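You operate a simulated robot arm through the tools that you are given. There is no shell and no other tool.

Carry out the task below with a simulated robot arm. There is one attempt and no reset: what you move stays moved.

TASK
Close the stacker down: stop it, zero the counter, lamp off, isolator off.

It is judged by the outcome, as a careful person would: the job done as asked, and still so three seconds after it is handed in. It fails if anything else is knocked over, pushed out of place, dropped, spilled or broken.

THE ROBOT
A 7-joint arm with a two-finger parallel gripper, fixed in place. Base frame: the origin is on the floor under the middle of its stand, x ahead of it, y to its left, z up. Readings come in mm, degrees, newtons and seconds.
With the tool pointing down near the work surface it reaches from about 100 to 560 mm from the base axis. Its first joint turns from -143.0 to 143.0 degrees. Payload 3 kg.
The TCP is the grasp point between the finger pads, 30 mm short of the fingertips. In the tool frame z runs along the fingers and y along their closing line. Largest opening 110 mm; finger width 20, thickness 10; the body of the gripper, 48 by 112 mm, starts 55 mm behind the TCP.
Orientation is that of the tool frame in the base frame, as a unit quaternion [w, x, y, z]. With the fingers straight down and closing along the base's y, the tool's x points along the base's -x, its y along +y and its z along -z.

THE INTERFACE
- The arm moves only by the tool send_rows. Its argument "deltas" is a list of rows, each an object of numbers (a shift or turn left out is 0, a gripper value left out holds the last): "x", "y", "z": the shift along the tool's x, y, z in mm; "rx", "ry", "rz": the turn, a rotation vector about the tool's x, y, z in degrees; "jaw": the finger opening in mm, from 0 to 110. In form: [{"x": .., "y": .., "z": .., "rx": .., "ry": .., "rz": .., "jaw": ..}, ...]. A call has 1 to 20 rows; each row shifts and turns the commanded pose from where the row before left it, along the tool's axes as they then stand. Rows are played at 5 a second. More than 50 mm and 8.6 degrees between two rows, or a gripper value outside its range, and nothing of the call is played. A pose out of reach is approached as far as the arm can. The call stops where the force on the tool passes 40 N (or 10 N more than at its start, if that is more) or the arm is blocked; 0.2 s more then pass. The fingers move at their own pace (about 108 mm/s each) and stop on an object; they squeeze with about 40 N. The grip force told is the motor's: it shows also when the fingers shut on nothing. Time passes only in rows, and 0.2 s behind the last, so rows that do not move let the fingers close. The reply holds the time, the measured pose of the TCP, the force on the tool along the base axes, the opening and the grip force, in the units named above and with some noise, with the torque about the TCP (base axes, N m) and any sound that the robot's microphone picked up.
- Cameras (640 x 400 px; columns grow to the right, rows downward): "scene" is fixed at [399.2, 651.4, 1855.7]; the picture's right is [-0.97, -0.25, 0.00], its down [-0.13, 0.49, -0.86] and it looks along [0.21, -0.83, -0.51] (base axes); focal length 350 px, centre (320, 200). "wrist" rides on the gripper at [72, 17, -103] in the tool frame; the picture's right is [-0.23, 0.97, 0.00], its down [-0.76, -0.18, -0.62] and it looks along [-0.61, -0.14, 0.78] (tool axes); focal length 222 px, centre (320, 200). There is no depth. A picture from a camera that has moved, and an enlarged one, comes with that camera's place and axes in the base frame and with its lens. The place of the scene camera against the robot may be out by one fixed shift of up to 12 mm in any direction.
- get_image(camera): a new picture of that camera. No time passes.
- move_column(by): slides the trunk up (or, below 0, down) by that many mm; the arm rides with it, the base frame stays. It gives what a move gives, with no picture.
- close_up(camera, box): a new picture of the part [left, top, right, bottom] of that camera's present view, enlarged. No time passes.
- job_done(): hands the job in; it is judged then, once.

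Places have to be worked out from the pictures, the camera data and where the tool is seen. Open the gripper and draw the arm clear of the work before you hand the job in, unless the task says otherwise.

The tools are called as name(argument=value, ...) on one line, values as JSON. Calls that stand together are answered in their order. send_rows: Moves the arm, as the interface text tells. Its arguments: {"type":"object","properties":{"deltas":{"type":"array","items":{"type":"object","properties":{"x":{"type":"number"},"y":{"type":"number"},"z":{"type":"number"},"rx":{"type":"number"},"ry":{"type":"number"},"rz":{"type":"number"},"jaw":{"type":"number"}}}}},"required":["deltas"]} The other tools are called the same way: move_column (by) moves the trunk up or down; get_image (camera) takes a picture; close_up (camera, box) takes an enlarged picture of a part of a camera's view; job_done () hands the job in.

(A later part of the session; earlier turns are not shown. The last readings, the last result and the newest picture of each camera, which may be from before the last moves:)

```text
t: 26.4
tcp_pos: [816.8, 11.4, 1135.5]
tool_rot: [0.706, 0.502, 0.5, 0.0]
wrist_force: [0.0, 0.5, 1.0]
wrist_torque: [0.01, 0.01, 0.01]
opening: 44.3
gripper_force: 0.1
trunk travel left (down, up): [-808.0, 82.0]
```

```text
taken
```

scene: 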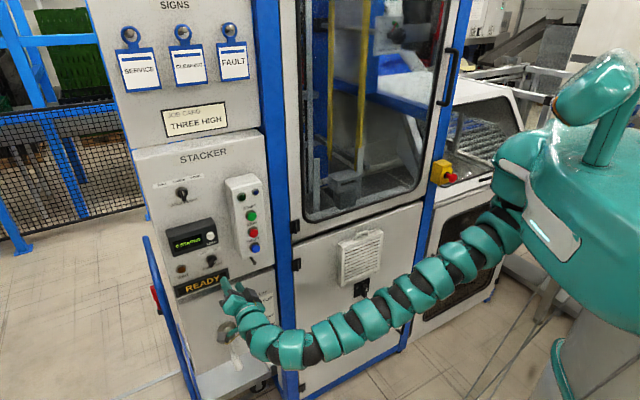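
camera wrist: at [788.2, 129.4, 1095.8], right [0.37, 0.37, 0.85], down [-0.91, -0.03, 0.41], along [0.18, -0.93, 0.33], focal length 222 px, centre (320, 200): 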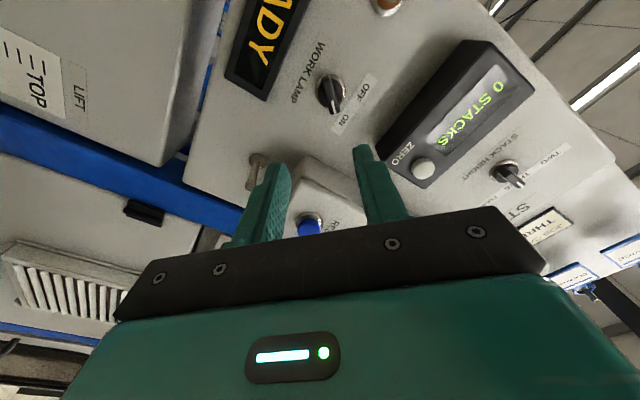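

The closing line is now at 45°, across the knob bar. I zoom on the knob to measure it from this new viewpoint.

close_up(camera="wrist", box=[270, 40, 400, 140])

close_up(camera="scene", box=[170, 240, 270, 310])

```text
4.00 times, centred on (335, 90) of wrist
camera zoom: at [788.2, 129.4, 1095.8], right [0.37, 0.37, 0.85], down [-0.91, -0.03, 0.41], along [0.18, -0.93, 0.33], focal length 888 px, centre (260, 640)
```

zoom: 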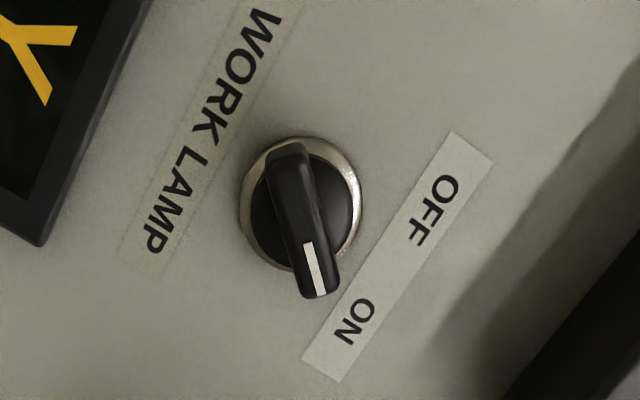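

```text
5.71 times, centred on (220, 275) of scene
camera zoom: at [399.2, 651.4, 1855.7], right [-0.97, -0.25, 0.0], down [-0.13, 0.49, -0.86], along [0.21, -0.83, -0.51], focal length 2000 px, centre (891, -229)
```

zoom: 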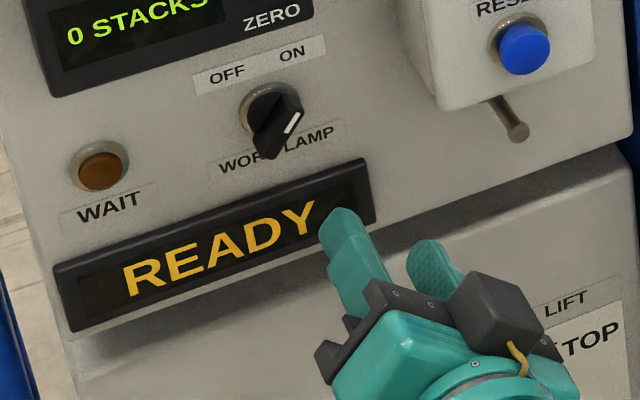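

The knob centre comes out near t=604 mm along the face (x≈929, y≈-75, z≈1136), with its front about 140 mm ahead of the fingertips' start. I move to a stage 30 mm short of it with the jaws open.

send_rows(deltas=[{"x": 6.4, "y": 7, "z": 40}, {"x": 6.4, "y": 7, "z": 40}])

get_image(camera="wrist")

close_up(camera="scene", box=[170, 230, 270, 300])

```text
t: 27.0
tcp_pos: [845.4, -14.5, 1138.9]
tool_rot: [0.707, 0.501, 0.499, 0.001]
wrist_force: [0.3, 0.2, 0.4]
wrist_torque: [0.03, 0.01, 0.02]
opening: 44.2
gripper_force: 0.1
out of reach, approached as far as the arm can: row 1, 2
trunk travel left (down, up): [-808.0, 82.0]
```

```text
taken
camera wrist: at [818.0, 103.7, 1099.5], right [0.37, 0.37, 0.85], down [-0.91, -0.03, 0.41], along [0.18, -0.93, 0.33], focal length 222 px, centre (320, 200)
```

wrist: 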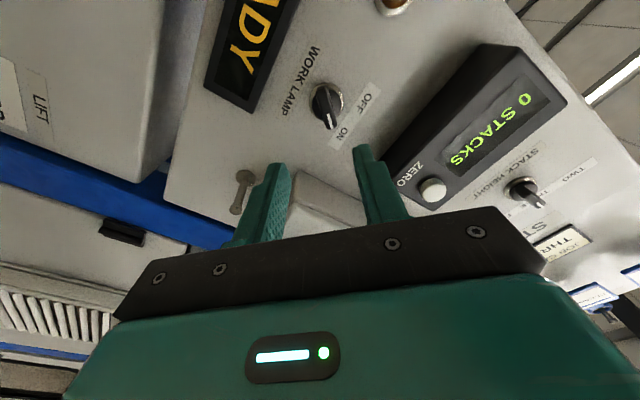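

```text
5.71 times, centred on (220, 265) of scene
camera zoom: at [399.2, 651.4, 1855.7], right [-0.97, -0.25, 0.0], down [-0.13, 0.49, -0.86], along [0.21, -0.83, -0.51], focal length 2000 px, centre (891, -171)
```

zoom: 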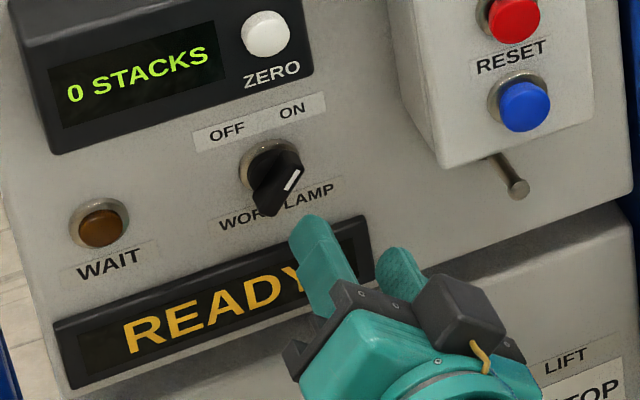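

The arm reached its outward limit at this relative height, so I lower the trunk another 80 mm and lift the tool by the same amount to shorten the reach.

move_column(by=-80)

send_rows(deltas=[{"x": -18, "y": 18.2}, {"x": -18, "y": 18.2}, {"x": -18, "y": 18.2}])

```text
t: 28.2
tcp_pos: [846.1, -14.2, 1059.2]
tool_rot: [0.706, 0.502, 0.499, 0.0]
wrist_force: [-0.2, 0.8, -0.6]
wrist_torque: [0.0, 0.01, 0.01]
opening: 44.2
gripper_force: 0.1
trunk travel left (down, up): [-728.0, 162.0]
```

```text
t: 29.0
tcp_pos: [846.9, -14.0, 1136.2]
tool_rot: [0.706, 0.502, 0.499, 0.0]
wrist_force: [-0.2, -0.2, 0.8]
wrist_torque: [0.02, -0.03, 0.03]
opening: 43.9
gripper_force: 0.0
trunk travel left (down, up): [-728.0, 162.0]
```

Reachable again. I move the last sideways 15 mm and forward 41 mm to the stage in front of the knob.

send_rows(deltas=[{"x": 5.5, "y": 5.5, "z": 20}, {"x": 5.5, "y": 5.5, "z": 21}])

get_image(camera="wrist")

close_up(camera="wrist", box=[240, 80, 420, 240])

close_up(camera="scene", box=[170, 230, 270, 300])

```text
t: 29.6
tcp_pos: [882.9, -35.2, 1134.7]
tool_rot: [0.707, 0.501, 0.5, 0.0]
wrist_force: [0.1, -0.7, 0.9]
wrist_torque: [-0.03, -0.02, -0.02]
opening: 44.3
gripper_force: 0.0
out of reach, approached as far as the arm can: row 2
trunk travel left (down, up): [-728.0, 162.0]
```

```text
taken
camera wrist: at [855.5, 83.2, 1096.0], right [0.37, 0.37, 0.85], down [-0.91, -0.03, 0.41], along [0.18, -0.93, 0.33], focal length 222 px, centre (320, 200)
```

wrist: 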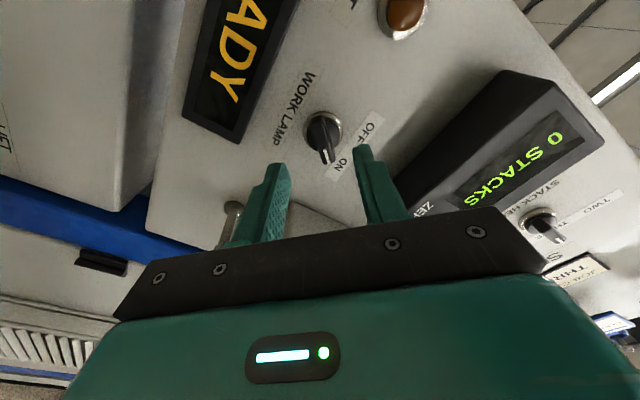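

```text
2.50 times, centred on (330, 160) of wrist
camera zoom: at [855.5, 83.2, 1096.0], right [0.37, 0.37, 0.85], down [-0.91, -0.03, 0.41], along [0.18, -0.93, 0.33], focal length 555 px, centre (295, 300)
```

zoom: 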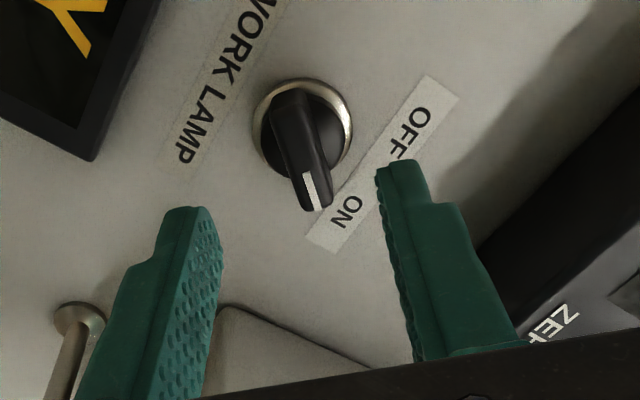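

```text
5.71 times, centred on (220, 265) of scene
camera zoom: at [399.2, 651.4, 1855.7], right [-0.97, -0.25, 0.0], down [-0.13, 0.49, -0.86], along [0.21, -0.83, -0.51], focal length 2000 px, centre (891, -171)
```

zoom: 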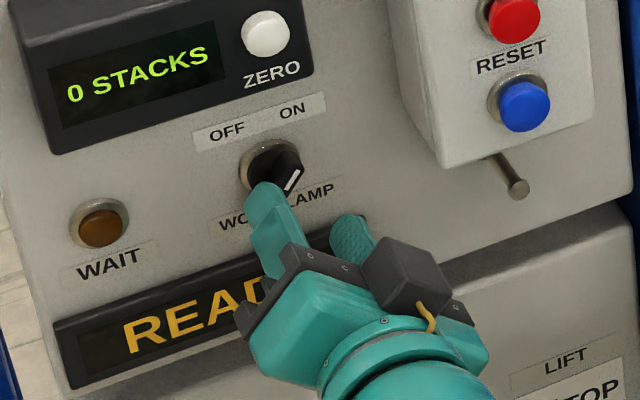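

The knob lies within 3–4 mm of the finger axis, but the arm is at its outward limit and needs another ~41 mm. I back off 20 mm and keep swapping trunk-down for arm-up in 60 mm steps to gain reach.

send_rows(deltas=[{"z": -20}])

move_column(by=-60)

send_rows(deltas=[{"x": -14.1, "y": 14.2}, {"x": -14.1, "y": 14.2}, {"x": -14.1, "y": 14.2}])

move_column(by=-60)

send_rows(deltas=[{"x": -14.1, "y": 14.2}, {"x": -14.1, "y": 14.2}, {"x": -14.1, "y": 14.2}])

```text
t: 30.0
tcp_pos: [868.7, -19.9, 1136.8]
tool_rot: [0.706, 0.501, 0.5, 0.0]
wrist_force: [-0.6, 0.3, -0.1]
wrist_torque: [0.02, 0.0, 0.02]
opening: 44.1
gripper_force: 0.1
trunk travel left (down, up): [-728.0, 162.0]
```

```text
t: 31.0
tcp_pos: [868.8, -20.2, 1075.7]
tool_rot: [0.706, 0.501, 0.5, 0.0]
wrist_force: [0.6, 0.5, 1.6]
wrist_torque: [0.01, 0.0, -0.01]
opening: 43.9
gripper_force: 0.0
trunk travel left (down, up): [-668.0, 222.0]
```

```text
t: 31.8
tcp_pos: [869.1, -20.4, 1136.4]
tool_rot: [0.706, 0.503, 0.499, -0.002]
wrist_force: [0.2, -0.7, -0.1]
wrist_torque: [0.04, -0.01, -0.03]
opening: 43.9
gripper_force: 0.1
trunk travel left (down, up): [-668.0, 222.0]
```

```text
t: 32.8
tcp_pos: [868.2, -21.0, 1076.7]
tool_rot: [0.707, 0.501, 0.5, 0.001]
wrist_force: [0.2, -0.7, -0.2]
wrist_torque: [0.01, 0.03, 0.01]
opening: 43.9
gripper_force: 0.2
trunk travel left (down, up): [-608.0, 282.0]
```

```text
t: 33.6
tcp_pos: [868.5, -20.4, 1135.0]
tool_rot: [0.706, 0.502, 0.499, 0.0]
wrist_force: [1.0, 0.7, 0.4]
wrist_torque: [0.01, 0.01, 0.01]
opening: 43.9
gripper_force: 0.2
trunk travel left (down, up): [-608.0, 282.0]
```

No limit hit now. I advance with the lateral correction to 20 mm short of the knob and verify alignment.

send_rows(deltas=[{"x": 3.2, "y": 4.6, "z": 14}, {"z": 14}])

close_up(camera="wrist", box=[240, 80, 420, 240])

close_up(camera="scene", box=[170, 230, 270, 300])

```text
t: 34.2
tcp_pos: [892.5, -36.8, 1135.5]
tool_rot: [0.706, 0.501, 0.5, -0.001]
wrist_force: [0.2, 0.2, -0.5]
wrist_torque: [0.01, 0.02, -0.01]
opening: 43.8
gripper_force: 0.1
trunk travel left (down, up): [-608.0, 282.0]
```

```text
2.50 times, centred on (330, 160) of wrist
camera zoom: at [864.5, 81.5, 1096.7], right [0.37, 0.37, 0.85], down [-0.91, -0.03, 0.41], along [0.18, -0.93, 0.33], focal length 555 px, centre (295, 300)
```

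zoom: 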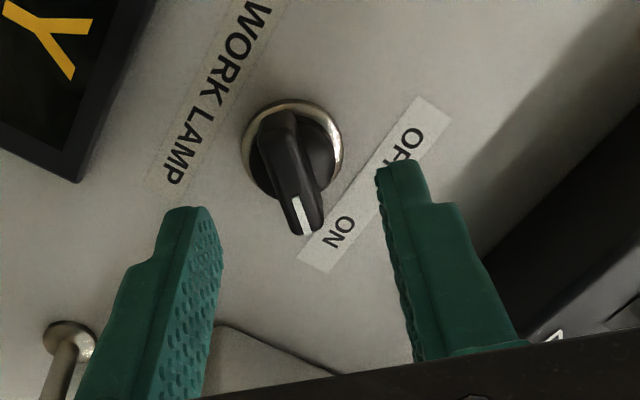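

```text
5.71 times, centred on (220, 265) of scene
camera zoom: at [399.2, 651.4, 1855.7], right [-0.97, -0.25, 0.0], down [-0.13, 0.49, -0.86], along [0.21, -0.83, -0.51], focal length 2000 px, centre (891, -171)
```

zoom: 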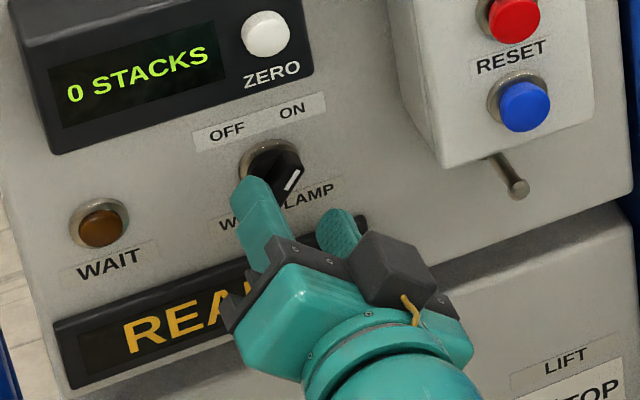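

The bar is centred and aligned with the jaw (within ~2°). I advance 33 mm so the pads straddle the bar, watching force.

send_rows(deltas=[{"z": 12}, {"z": 12}, {"z": 8}])

close_up(camera="wrist", box=[240, 80, 420, 240])

close_up(camera="scene", box=[170, 230, 270, 300])

```text
t: 35.0
tcp_pos: [912.5, -62.3, 1137.1]
tool_rot: [0.706, 0.502, 0.499, -0.001]
wrist_force: [-0.2, 0.2, 0.0]
wrist_torque: [0.01, -0.01, 0.0]
opening: 43.8
gripper_force: 0.1
out of reach, approached as far as the arm can: row 3
trunk travel left (down, up): [-608.0, 282.0]
```

```text
2.50 times, centred on (330, 160) of wrist
camera zoom: at [884.6, 55.7, 1098.5], right [0.37, 0.37, 0.85], down [-0.91, -0.03, 0.41], along [0.18, -0.93, 0.33], focal length 555 px, centre (295, 300)
```

zoom: 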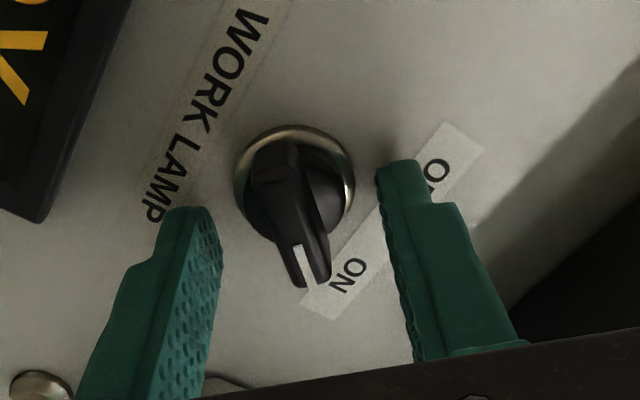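

```text
5.71 times, centred on (220, 265) of scene
camera zoom: at [399.2, 651.4, 1855.7], right [-0.97, -0.25, 0.0], down [-0.13, 0.49, -0.86], along [0.21, -0.83, -0.51], focal length 2000 px, centre (891, -171)
```

zoom: 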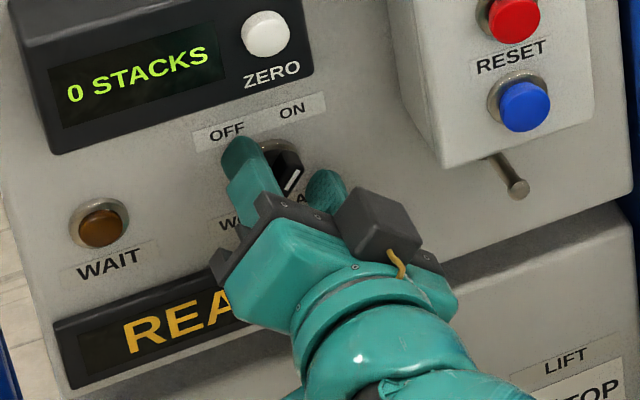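

The pads straddle the bar with ~12 mm overlap, but the arm is right at its outward limit. For margin I back out 30 mm, trade another 60 mm of trunk height, and re-enter.

send_rows(deltas=[{"z": -15}, {"z": -20}])

move_column(by=-60)

send_rows(deltas=[{"x": -14.1, "y": 14.2}, {"x": -14.1, "y": 14.2}, {"x": -14.1, "y": 14.2}])

```text
t: 35.6
tcp_pos: [886.5, -37.0, 1138.7]
tool_rot: [0.707, 0.501, 0.499, 0.0]
wrist_force: [-0.8, 0.2, 0.0]
wrist_torque: [0.01, 0.01, 0.0]
opening: 44.2
gripper_force: 0.0
trunk travel left (down, up): [-608.0, 282.0]
```

```text
t: 36.6
tcp_pos: [888.1, -35.9, 1078.8]
tool_rot: [0.707, 0.5, 0.5, 0.0]
wrist_force: [-0.1, 0.1, 1.2]
wrist_torque: [0.03, -0.01, -0.01]
opening: 43.8
gripper_force: 0.0
trunk travel left (down, up): [-548.0, 342.0]
```

```text
t: 37.4
tcp_pos: [886.9, -37.7, 1139.6]
tool_rot: [0.707, 0.501, 0.499, 0.0]
wrist_force: [-0.2, -0.8, 0.3]
wrist_torque: [0.02, 0.01, 0.04]
opening: 44.0
gripper_force: 0.1
trunk travel left (down, up): [-548.0, 342.0]
```

Now with margin, I re-enter with small corrections (t +4 mm, z −3.6 mm) and check that no limit is flagged.

send_rows(deltas=[{"x": 5.4, "y": 0.3, "z": 12}, {"z": 14}, {"z": 10}])

close_up(camera="wrist", box=[240, 80, 420, 240])

```text
t: 38.2
tcp_pos: [914.3, -62.6, 1136.3]
tool_rot: [0.706, 0.501, 0.5, 0.0]
wrist_force: [0.1, 0.5, 1.1]
wrist_torque: [0.01, -0.01, -0.01]
opening: 44.2
gripper_force: 0.1
out of reach, approached as far as the arm can: row 3
trunk travel left (down, up): [-548.0, 342.0]
```

```text
2.50 times, centred on (330, 160) of wrist
camera zoom: at [885.6, 54.4, 1096.8], right [0.37, 0.37, 0.85], down [-0.91, -0.03, 0.41], along [0.18, -0.93, 0.33], focal length 555 px, centre (295, 300)
```

zoom: 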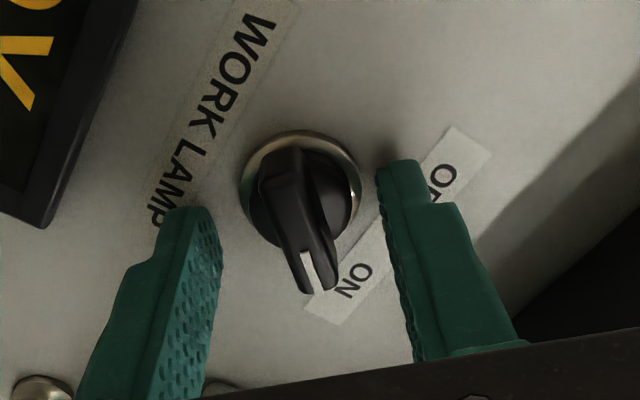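

The pads are centred on the bar at the wanted depth. I close the jaws on it.

send_rows(deltas=[{"jaw": 0}, {"jaw": 0}, {"jaw": 0}])

close_up(camera="wrist", box=[240, 80, 420, 240])

```text
t: 39.0
tcp_pos: [912.9, -63.1, 1137.5]
tool_rot: [0.707, 0.501, 0.5, 0.0]
wrist_force: [21.9, 1.7, 17.2]
wrist_torque: [0.06, -0.6, 0.64]
opening: 32.1
gripper_force: 44.8
trunk travel left (down, up): [-548.0, 342.0]
```

```text
2.50 times, centred on (330, 160) of wrist
camera zoom: at [886.2, 55.6, 1098.3], right [0.37, 0.37, 0.85], down [-0.91, -0.03, 0.41], along [0.18, -0.93, 0.33], focal length 555 px, centre (295, 300)
```

zoom: 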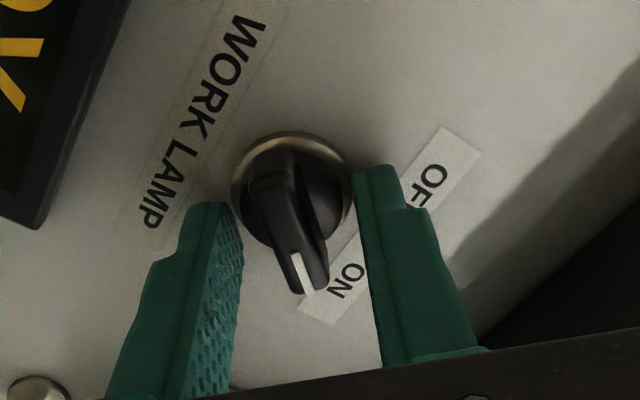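

The jaws stopped at 32 mm, so the tips are gripping the round collar rather than the bar. I reopen, back off 6 mm, and close again on the bar only.

send_rows(deltas=[{"jaw": 44}, {"jaw": 44}, {"z": -6}, {"jaw": 0}, {"jaw": 0}, {"jaw": 0}])

close_up(camera="wrist", box=[240, 80, 420, 240])

```text
t: 40.4
tcp_pos: [909.1, -55.9, 1137.1]
tool_rot: [0.707, 0.5, 0.5, 0.002]
wrist_force: [5.0, 6.9, 7.3]
wrist_torque: [0.25, 0.26, 0.69]
opening: 10.9
gripper_force: 44.9
trunk travel left (down, up): [-548.0, 342.0]
```

```text
2.50 times, centred on (330, 160) of wrist
camera zoom: at [880.9, 61.7, 1097.6], right [0.37, 0.37, 0.85], down [-0.91, -0.03, 0.41], along [0.18, -0.93, 0.33], focal length 555 px, centre (295, 300)
```

zoom: 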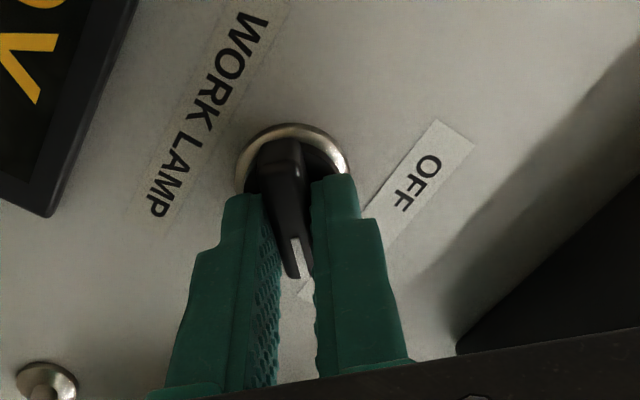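

The jaws now hold the bar at 10.9 mm. I turn counter-clockwise toward OFF in small steps, checking forces.

send_rows(deltas=[{"rz": -7.5}, {"rz": -7.5}, {"rz": -7.5}, {"rz": -7.5}])

close_up(camera="wrist", box=[240, 80, 420, 240])

```text
t: 41.4
tcp_pos: [910.6, -54.8, 1137.6]
tool_rot: [0.684, 0.353, 0.612, -0.182]
wrist_force: [24.5, 14.5, 23.3]
wrist_torque: [0.57, 0.41, 0.82]
opening: 10.9
gripper_force: 44.7
trunk travel left (down, up): [-548.0, 342.0]
```

```text
2.50 times, centred on (330, 160) of wrist
camera zoom: at [861.9, 42.5, 1071.6], right [0.62, 0.63, 0.47], down [-0.7, 0.18, 0.69], along [0.35, -0.76, 0.55], focal length 555 px, centre (295, 300)
```

zoom: 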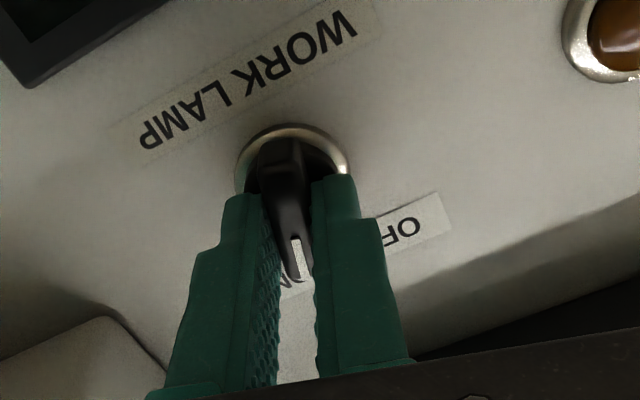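

The knob is turning with the jaws, but side load has built to about 37 N pushing the tool left and up. I shift the tool 2 mm that way to relieve it.

send_rows(deltas=[{"x": -1.4, "y": 2.4}])

```text
t: 41.8
tcp_pos: [908.5, -55.6, 1138.1]
tool_rot: [0.683, 0.353, 0.613, -0.184]
wrist_force: [9.5, 12.9, 11.8]
wrist_torque: [-1.11, -1.21, 0.14]
opening: 10.9
gripper_force: 45.2
trunk travel left (down, up): [-548.0, 342.0]
```

Load dropped to ~20 N. I continue the turn with small relieving shifts.

send_rows(deltas=[{"x": -0.7, "y": 1.0}, {"rz": -7.5}, {"rz": -7.5, "x": -0.3, "y": 0.3}, {"rz": -7.5}])

close_up(camera="wrist", box=[240, 80, 420, 240])

```text
t: 42.8
tcp_pos: [910.2, -53.1, 1138.1]
tool_rot: [0.633, 0.228, 0.67, -0.314]
wrist_force: [-5.3, 13.1, -6.1]
wrist_torque: [-0.5, -0.58, 0.29]
opening: 10.8
gripper_force: 44.8
trunk travel left (down, up): [-548.0, 342.0]
```

```text
2.50 times, centred on (330, 160) of wrist
camera zoom: at [843.1, 24.0, 1063.7], right [0.7, 0.7, 0.1], down [-0.49, 0.39, 0.78], along [0.51, -0.6, 0.62], focal length 555 px, centre (295, 300)
```

zoom: 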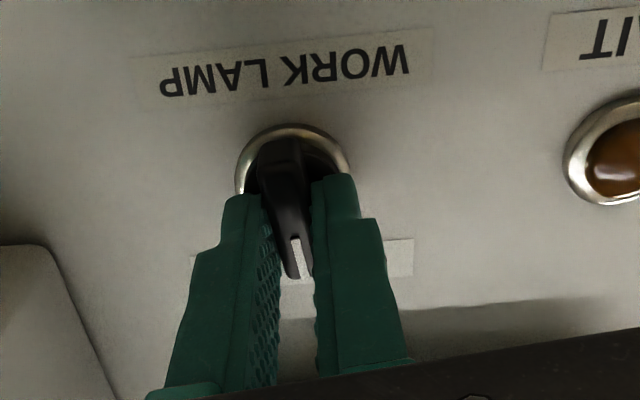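

About 52° turned, forces modest. I continue toward OFF.

send_rows(deltas=[{"rz": -7.5}, {"rz": -7.5}, {"rz": -7.5}])

close_up(camera="wrist", box=[240, 80, 420, 240])

close_up(camera="scene", box=[170, 230, 270, 300])

```text
t: 43.6
tcp_pos: [910.5, -53.7, 1138.0]
tool_rot: [0.56, 0.091, 0.702, -0.431]
wrist_force: [-9.9, 15.3, -13.2]
wrist_torque: [-0.11, -0.13, 0.34]
opening: 11.0
gripper_force: 44.7
trunk travel left (down, up): [-548.0, 342.0]
```

```text
2.50 times, centred on (330, 160) of wrist
camera zoom: at [823.2, 4.0, 1066.2], right [0.68, 0.68, -0.29], down [-0.28, 0.6, 0.75], along [0.68, -0.42, 0.59], focal length 555 px, centre (295, 300)
```

zoom: 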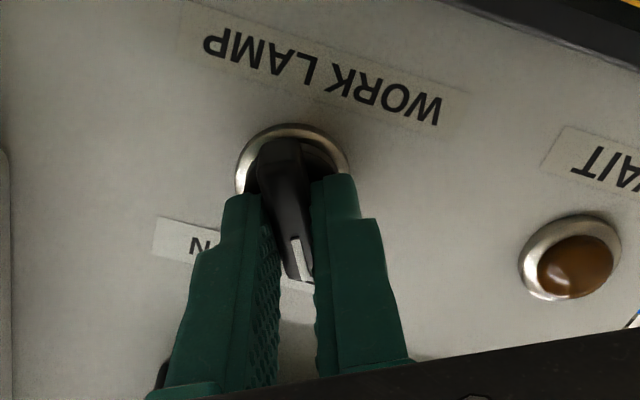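

```text
5.71 times, centred on (220, 265) of scene
camera zoom: at [399.2, 651.4, 1855.7], right [-0.97, -0.25, 0.0], down [-0.13, 0.49, -0.86], along [0.21, -0.83, -0.51], focal length 2000 px, centre (891, -171)
```

zoom: 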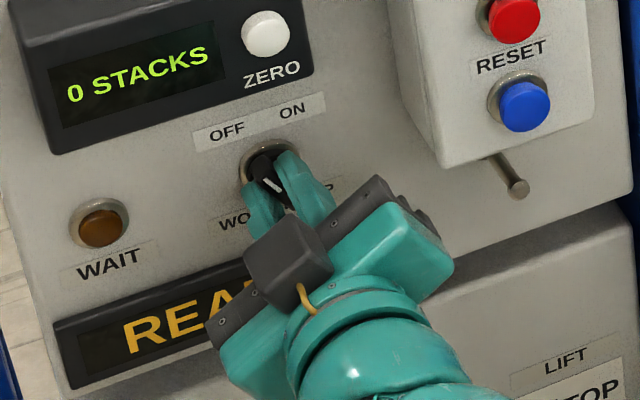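

The pointer is now about 30° left of vertical, heading to OFF. I turn the last 15° or so.

send_rows(deltas=[{"rz": -7.5}, {"rz": -7.5}, {"rz": -3}])

close_up(camera="scene", box=[170, 230, 270, 300])

get_image(camera="scene")

```text
t: 44.4
tcp_pos: [911.2, -52.9, 1137.6]
tool_rot: [0.485, -0.02, 0.708, -0.512]
wrist_force: [-13.6, 19.4, -25.9]
wrist_torque: [0.99, -0.35, -0.36]
opening: 11.0
gripper_force: 44.7
trunk travel left (down, up): [-548.0, 342.0]
```

```text
5.71 times, centred on (220, 265) of scene
camera zoom: at [399.2, 651.4, 1855.7], right [-0.97, -0.25, 0.0], down [-0.13, 0.49, -0.86], along [0.21, -0.83, -0.51], focal length 2000 px, centre (891, -171)
```

zoom: 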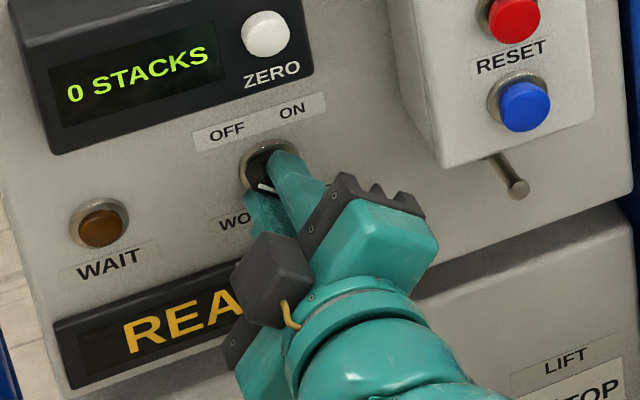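

```text
taken
```

scene: 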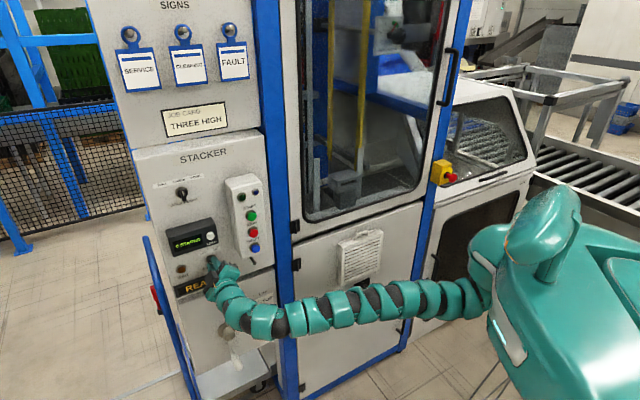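

The knob has followed about 93°. I relax the load slightly, open the jaws and back straight out to see where the pointer rests.

send_rows(deltas=[{"x": 1.2, "y": 1.4, "z": -1}, {"jaw": 40}, {"jaw": 40}, {"jaw": 40}, {"z": -20}, {"z": -25}])

close_up(camera="scene", box=[170, 230, 270, 300])

close_up(camera="wrist", box=[240, 40, 440, 200])

```text
t: 45.8
tcp_pos: [877.2, -24.0, 1138.6]
tool_rot: [0.486, -0.017, 0.707, -0.513]
wrist_force: [-0.1, 0.2, 0.1]
wrist_torque: [0.01, -0.03, 0.04]
opening: 40.3
gripper_force: 0.1
trunk travel left (down, up): [-548.0, 342.0]
```

```text
5.71 times, centred on (220, 265) of scene
camera zoom: at [399.2, 651.4, 1855.7], right [-0.97, -0.25, 0.0], down [-0.13, 0.49, -0.86], along [0.21, -0.83, -0.51], focal length 2000 px, centre (891, -171)
```

zoom: 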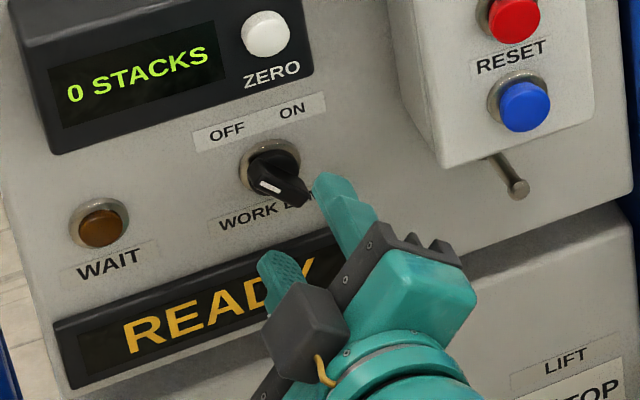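

```text
2.50 times, centred on (340, 120) of wrist
camera zoom: at [775.3, 19.5, 1077.1], right [0.58, 0.58, -0.57], down [-0.12, 0.76, 0.64], along [0.8, -0.3, 0.51], focal length 555 px, centre (270, 400)
```

zoom: 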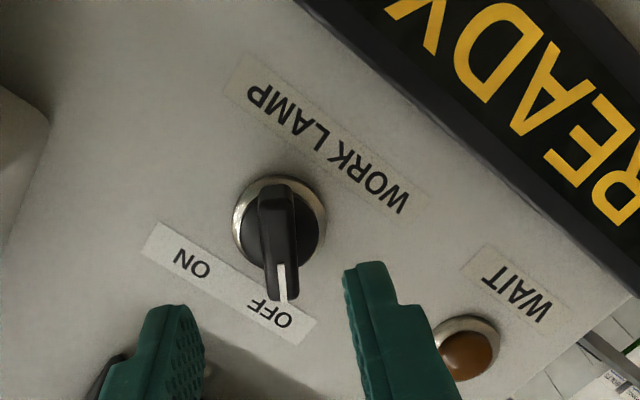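

The pointer now rests on OFF, symmetric to where ON was. I check the scene for any visible work-lamp light to confirm, and look at the isolator.

close_up(camera="scene", box=[280, 0, 480, 240])

close_up(camera="scene", box=[320, 220, 400, 310])

get_image(camera="wrist")

```text
1.67 times, centred on (380, 120) of scene
camera zoom: at [399.2, 651.4, 1855.7], right [-0.97, -0.25, 0.0], down [-0.13, 0.49, -0.86], along [0.21, -0.83, -0.51], focal length 583 px, centre (220, 333)
```

zoom: 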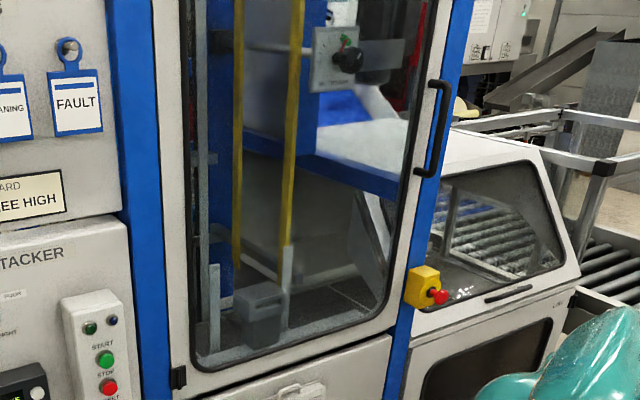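

```text
4.44 times, centred on (360, 265) of scene
camera zoom: at [399.2, 651.4, 1855.7], right [-0.97, -0.25, 0.0], down [-0.13, 0.49, -0.86], along [0.21, -0.83, -0.51], focal length 1556 px, centre (142, -89)
```

zoom: 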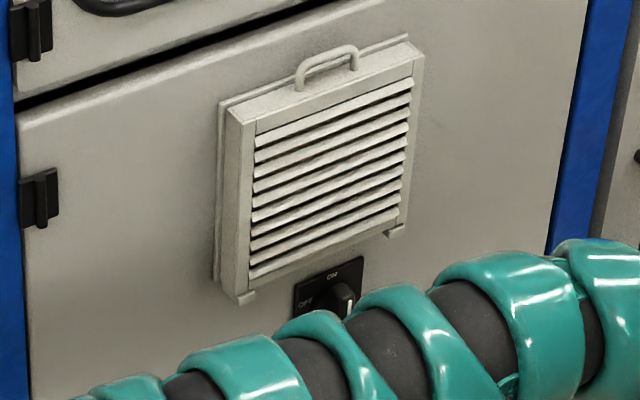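

```text
taken
camera wrist: at [775.3, 19.5, 1077.1], right [0.58, 0.58, -0.57], down [-0.12, 0.76, 0.64], along [0.8, -0.3, 0.51], focal length 222 px, centre (320, 200)
```

wrist: 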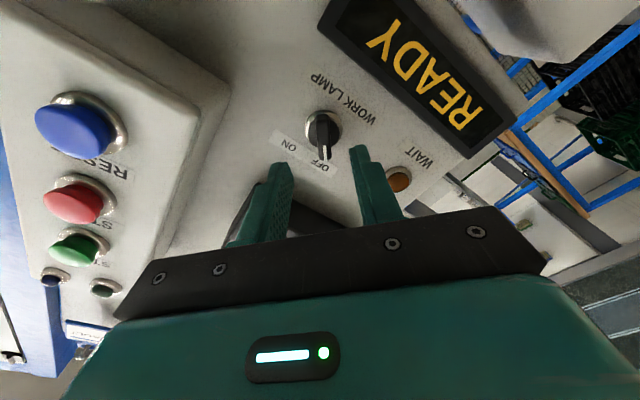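

The lamp switch is on OFF and counter at 0, so the isolator is next, at roughly (480, -500, 700) below the vent on the door. I retract from the panel and roll so the closing line is horizontal for the isolator's vertical bar.

send_rows(deltas=[{"z": -30}, {"z": -30}, {"rz": 8}, {"rz": 8}, {"rz": 8}, {"rz": 8}, {"rz": 8}, {"rz": 8}])

move_column(by=120)

```text
t: 47.6
tcp_pos: [834.0, 19.2, 1137.1]
tool_rot: [0.653, 0.273, 0.653, -0.27]
wrist_force: [0.1, 0.3, 0.8]
wrist_torque: [-0.03, 0.01, -0.02]
opening: 40.2
gripper_force: 0.0
trunk travel left (down, up): [-548.0, 342.0]
```

```text
t: 49.1
tcp_pos: [834.3, 18.0, 1257.8]
tool_rot: [0.652, 0.273, 0.653, -0.271]
wrist_force: [1.0, 1.0, -0.6]
wrist_torque: [0.01, 0.02, -0.03]
opening: 39.8
gripper_force: 0.0
trunk travel left (down, up): [-668.0, 222.0]
```

The tool frame is now neatly aligned: x down, y left along the face, z into the face. I lower the arm relative to the trunk and repeat the trunk raise, to get the arm well below its shoulder before sweeping sideways.

send_rows(deltas=[{"x": 40}, {"x": 40}, {"x": 40}])

move_column(by=120)

send_rows(deltas=[{"x": 40, "y": -20}, {"x": 40, "y": -20}, {"x": 40, "y": -20}])

get_image(camera="scene")

```text
t: 49.9
tcp_pos: [832.8, 16.6, 1136.8]
tool_rot: [0.653, 0.272, 0.653, -0.27]
wrist_force: [0.1, 0.1, -0.3]
wrist_torque: [0.04, 0.0, 0.04]
opening: 40.0
gripper_force: 0.0
trunk travel left (down, up): [-668.0, 222.0]
```

```text
t: 51.4
tcp_pos: [834.1, 18.0, 1257.0]
tool_rot: [0.653, 0.272, 0.653, -0.271]
wrist_force: [-0.1, -1.0, 0.2]
wrist_torque: [-0.01, -0.01, -0.01]
opening: 39.9
gripper_force: 0.1
trunk travel left (down, up): [-788.0, 102.0]
```

```text
t: 52.2
tcp_pos: [788.6, -24.2, 1139.3]
tool_rot: [0.653, 0.272, 0.653, -0.27]
wrist_force: [-0.8, -0.1, -0.7]
wrist_torque: [-0.03, 0.01, 0.01]
opening: 40.3
gripper_force: 0.1
trunk travel left (down, up): [-788.0, 102.0]
```

```text
taken
```

scene: 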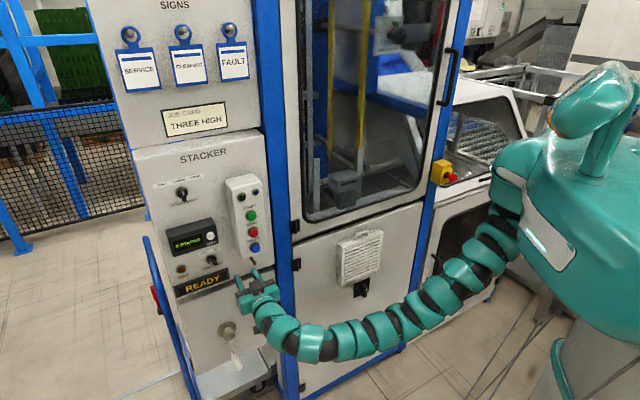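

I'm clear of the panel. I sweep right along the face while descending, in stages.

send_rows(deltas=[{"z": -20}, {"x": 30, "y": -38}, {"x": 30, "y": -38}, {"x": 30, "y": -38}, {"x": 30, "y": -38}])

get_image(camera="scene")

```text
t: 53.4
tcp_pos: [667.9, -117.2, 1018.7]
tool_rot: [0.653, 0.273, 0.653, -0.269]
wrist_force: [-0.6, -0.4, 0.2]
wrist_torque: [0.0, 0.02, 0.04]
opening: 40.0
gripper_force: 0.1
trunk travel left (down, up): [-788.0, 102.0]
```

```text
taken
```

scene: 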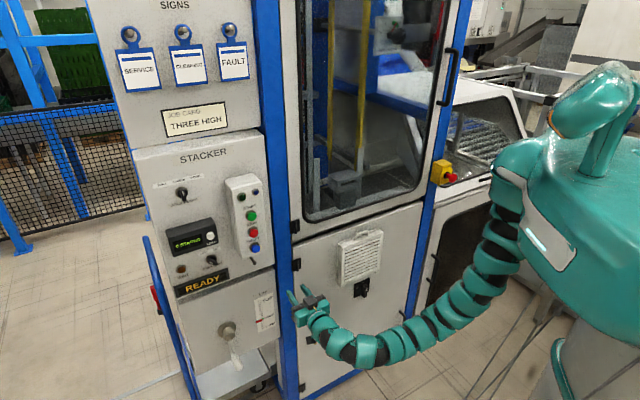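

That went smoothly. I continue the sweep toward the isolator's column, keeping about 140 mm off the door.

send_rows(deltas=[{"x": 30, "y": -38}, {"x": 30, "y": -38}, {"x": 30, "y": -38}, {"x": 30, "y": -38}])

get_image(camera="scene")

get_image(camera="wrist")

```text
t: 54.4
tcp_pos: [559.4, -227.0, 898.7]
tool_rot: [0.653, 0.271, 0.654, -0.269]
wrist_force: [-0.8, -0.6, -0.2]
wrist_torque: [-0.01, 0.01, 0.0]
opening: 39.8
gripper_force: 0.2
trunk travel left (down, up): [-788.0, 102.0]
```

```text
taken
```

scene: 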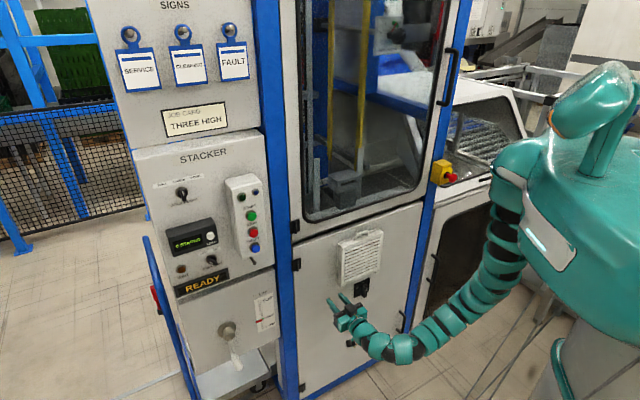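

```text
taken
camera wrist: at [500.1, -141.5, 826.4], right [0.69, 0.69, 0.23], down [-0.57, 0.31, 0.76], along [0.45, -0.66, 0.61], focal length 222 px, centre (320, 200)
```

wrist: 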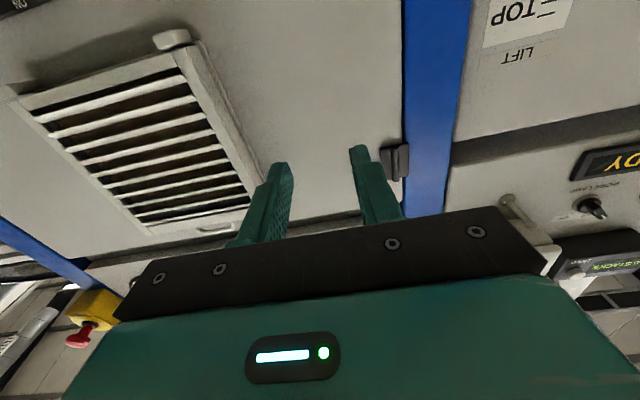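

The vent and isolator are coming into the wrist view (image upside down). I continue down and right.

send_rows(deltas=[{"x": 36, "y": -34}, {"x": 36, "y": -34}, {"x": 36, "y": -34}, {"x": 36, "y": -34}])

get_image(camera="scene")

get_image(camera="wrist")

```text
t: 55.4
tcp_pos: [466.4, -321.1, 751.1]
tool_rot: [0.653, 0.272, 0.653, -0.272]
wrist_force: [0.4, 0.2, 0.1]
wrist_torque: [0.01, -0.02, 0.01]
opening: 40.1
gripper_force: 0.1
trunk travel left (down, up): [-788.0, 102.0]
```

```text
taken
```

scene: 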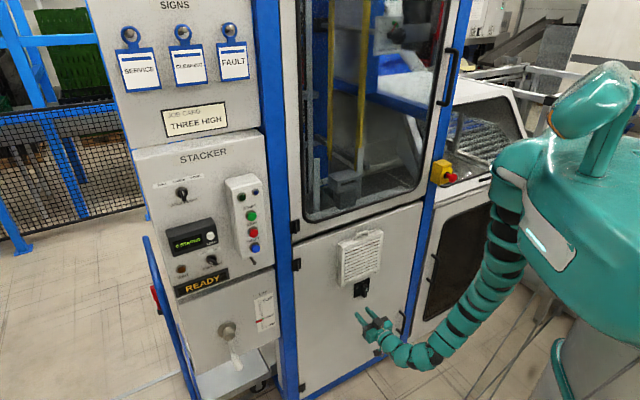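

```text
taken
camera wrist: at [406.5, -236.7, 678.7], right [0.69, 0.69, 0.23], down [-0.57, 0.32, 0.76], along [0.45, -0.65, 0.61], focal length 222 px, centre (320, 200)
```

wrist: 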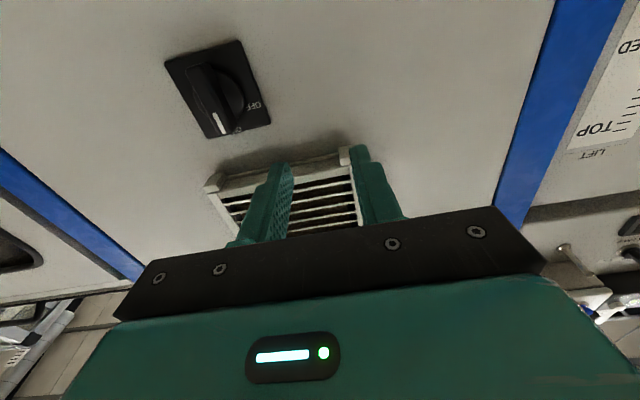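

The isolator is in view. I zoom on it to measure.

close_up(camera="wrist", box=[150, 20, 310, 160])

close_up(camera="scene", box=[330, 225, 410, 375])

```text
2.86 times, centred on (230, 90) of wrist
camera zoom: at [406.5, -236.7, 678.7], right [0.69, 0.69, 0.23], down [-0.57, 0.32, 0.76], along [0.45, -0.65, 0.61], focal length 635 px, centre (577, 514)
```

zoom: 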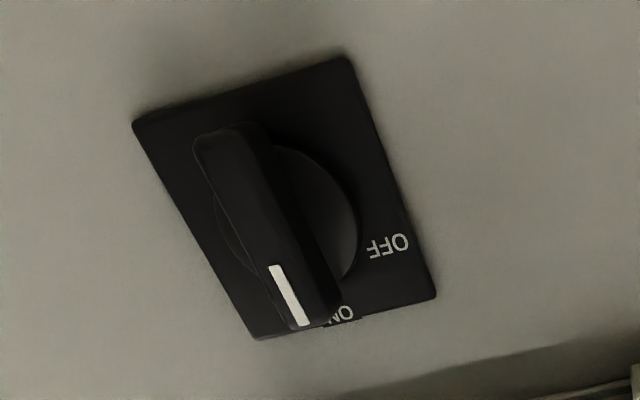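

```text
2.67 times, centred on (370, 300) of scene
camera zoom: at [399.2, 651.4, 1855.7], right [-0.97, -0.25, 0.0], down [-0.13, 0.49, -0.86], along [0.21, -0.83, -0.51], focal length 933 px, centre (187, -67)
```

zoom: 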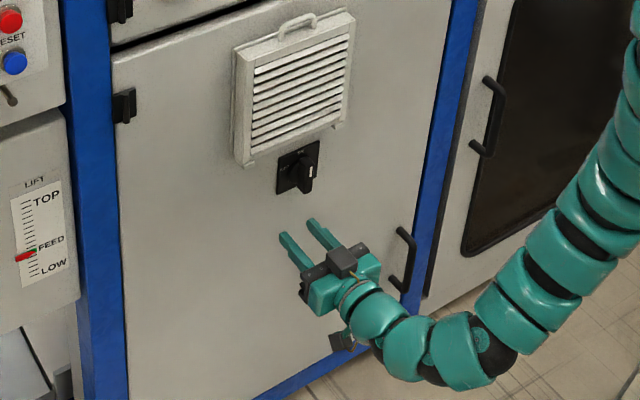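

The isolator plate works out near (505, -505, 715), i.e. straight ahead of the robot along its −45° heading. I move in line with it, still about 85 mm off its knob.

send_rows(deltas=[{"x": 12, "y": -34}, {"x": 12, "y": -34}, {"x": 12, "y": -34}])

get_image(camera="wrist")

close_up(camera="wrist", box=[250, 40, 410, 180])

get_image(camera="scene")

```text
t: 56.2
tcp_pos: [393.3, -393.4, 715.4]
tool_rot: [0.653, 0.273, 0.653, -0.27]
wrist_force: [-0.5, 0.2, 0.1]
wrist_torque: [-0.03, 0.01, -0.01]
opening: 40.2
gripper_force: 0.0
trunk travel left (down, up): [-788.0, 102.0]
```

```text
taken
camera wrist: at [334.0, -307.6, 642.4], right [0.69, 0.69, 0.23], down [-0.57, 0.31, 0.76], along [0.45, -0.66, 0.61], focal length 222 px, centre (320, 200)
```

wrist: 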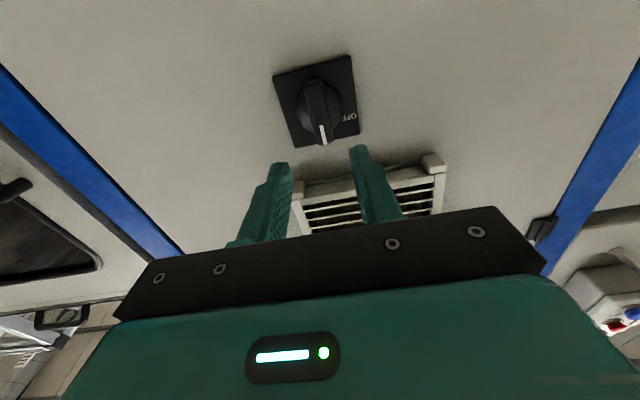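

```text
2.86 times, centred on (330, 110) of wrist
camera zoom: at [334.0, -307.6, 642.4], right [0.69, 0.69, 0.23], down [-0.57, 0.31, 0.76], along [0.45, -0.66, 0.61], focal length 635 px, centre (291, 457)
```

zoom: 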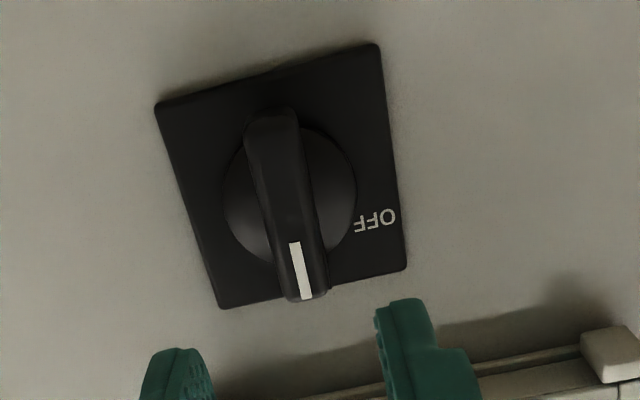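

```text
taken
```

scene: 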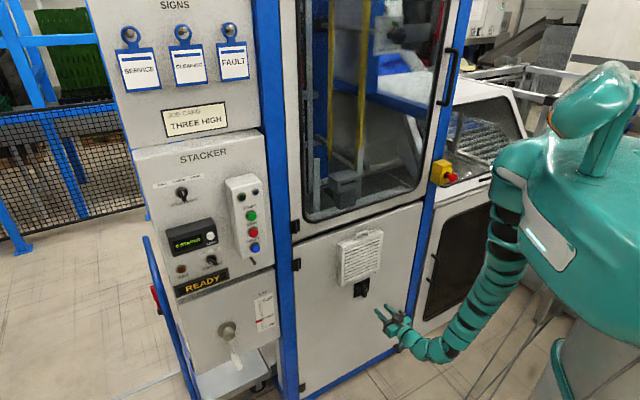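

Wrist stereo places the isolator plate centre at t≈0, z≈717, 720 mm out, with the bar's front at about 686 mm. I advance to a stage 36 mm short of the bar, correcting height by 2 mm.

send_rows(deltas=[{"x": -2, "y": -0.4, "z": 30}, {"z": 30}])

send_rows(deltas=[{"rz": -8}, {"rz": -8}, {"rz": -8}, {"rz": -8}, {"rz": -8}, {"rz": -8}, {"rz": -8}, {"rz": -8}, {"rz": -8}, {"rz": -8}, {"rz": -8}, {"rz": -7}])

get_image(camera="wrist")

close_up(camera="scene", box=[320, 220, 480, 380])

```text
t: 56.8
tcp_pos: [437.9, -435.2, 718.6]
tool_rot: [0.653, 0.272, 0.654, -0.27]
wrist_force: [0.2, -0.1, 0.2]
wrist_torque: [-0.02, 0.02, -0.01]
opening: 40.3
gripper_force: 0.0
trunk travel left (down, up): [-788.0, 102.0]
```

```text
t: 59.4
tcp_pos: [435.1, -434.3, 716.9]
tool_rot: [-0.241, 0.298, -0.642, 0.664]
wrist_force: [0.1, -0.8, -0.3]
wrist_torque: [-0.01, -0.01, 0.01]
opening: 40.2
gripper_force: 0.1
trunk travel left (down, up): [-788.0, 102.0]
```

```text
taken
camera wrist: at [310.9, -413.1, 706.9], right [0.1, 0.1, -0.99], down [0.11, 0.99, 0.11], along [0.99, -0.12, 0.09], focal length 222 px, centre (320, 200)
```

wrist: 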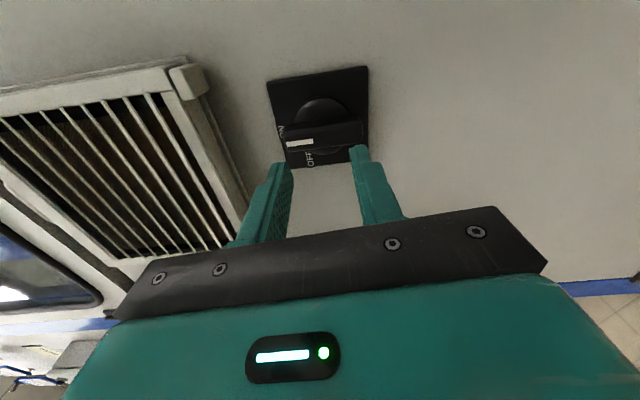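

```text
2.50 times, centred on (400, 300) of scene
camera zoom: at [399.2, 651.4, 1855.7], right [-0.97, -0.25, 0.0], down [-0.13, 0.49, -0.86], along [0.21, -0.83, -0.51], focal length 875 px, centre (120, -50)
```

zoom: 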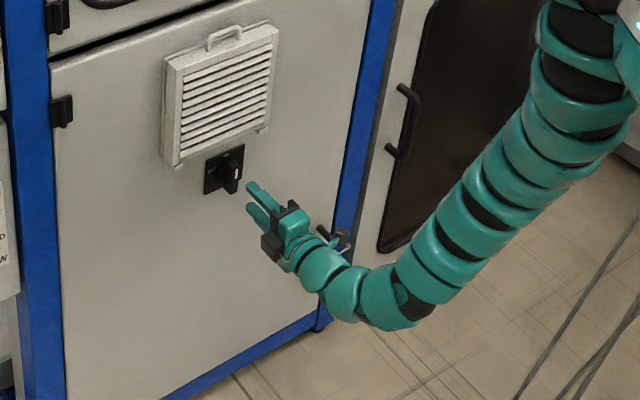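

The full roll is available here without drift. I roll back to the gripping orientation and check that the WAIT lamp isn't lit before isolating.

send_rows(deltas=[{"rz": 8}, {"rz": 8}, {"rz": 8}, {"rz": 8}, {"rz": 8}, {"rz": 8}, {"rz": 8}, {"rz": 8}, {"rz": 8}, {"rz": 8}, {"rz": 8}, {"rz": 7}])

close_up(camera="wrist", box=[250, 60, 410, 200])

close_up(camera="scene", box=[140, 160, 280, 300])

```text
t: 62.0
tcp_pos: [435.0, -433.5, 718.0]
tool_rot: [0.653, 0.273, 0.653, -0.269]
wrist_force: [0.4, 0.1, 0.0]
wrist_torque: [-0.06, 0.01, 0.02]
opening: 39.7
gripper_force: 0.2
trunk travel left (down, up): [-788.0, 102.0]
```

```text
2.86 times, centred on (330, 130) of wrist
camera zoom: at [374.7, -349.0, 645.1], right [0.69, 0.69, 0.23], down [-0.57, 0.31, 0.76], along [0.45, -0.66, 0.6], focal length 635 px, centre (291, 400)
```

zoom: 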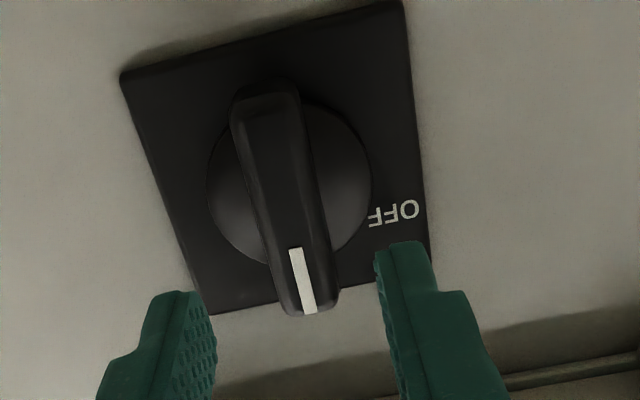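

```text
2.86 times, centred on (210, 230) of scene
camera zoom: at [399.2, 651.4, 1855.7], right [-0.97, -0.25, 0.0], down [-0.13, 0.49, -0.86], along [0.21, -0.83, -0.51], focal length 1000 px, centre (634, 114)
```

zoom: 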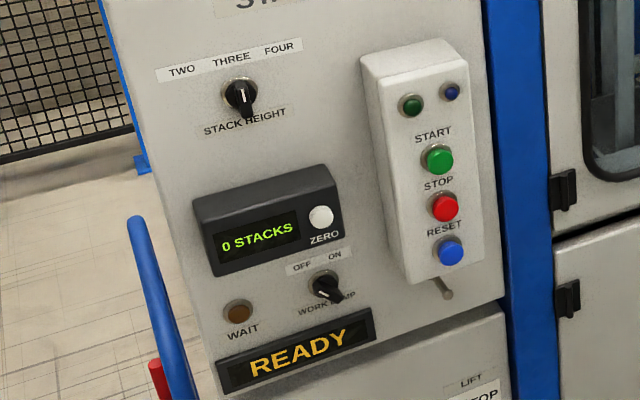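

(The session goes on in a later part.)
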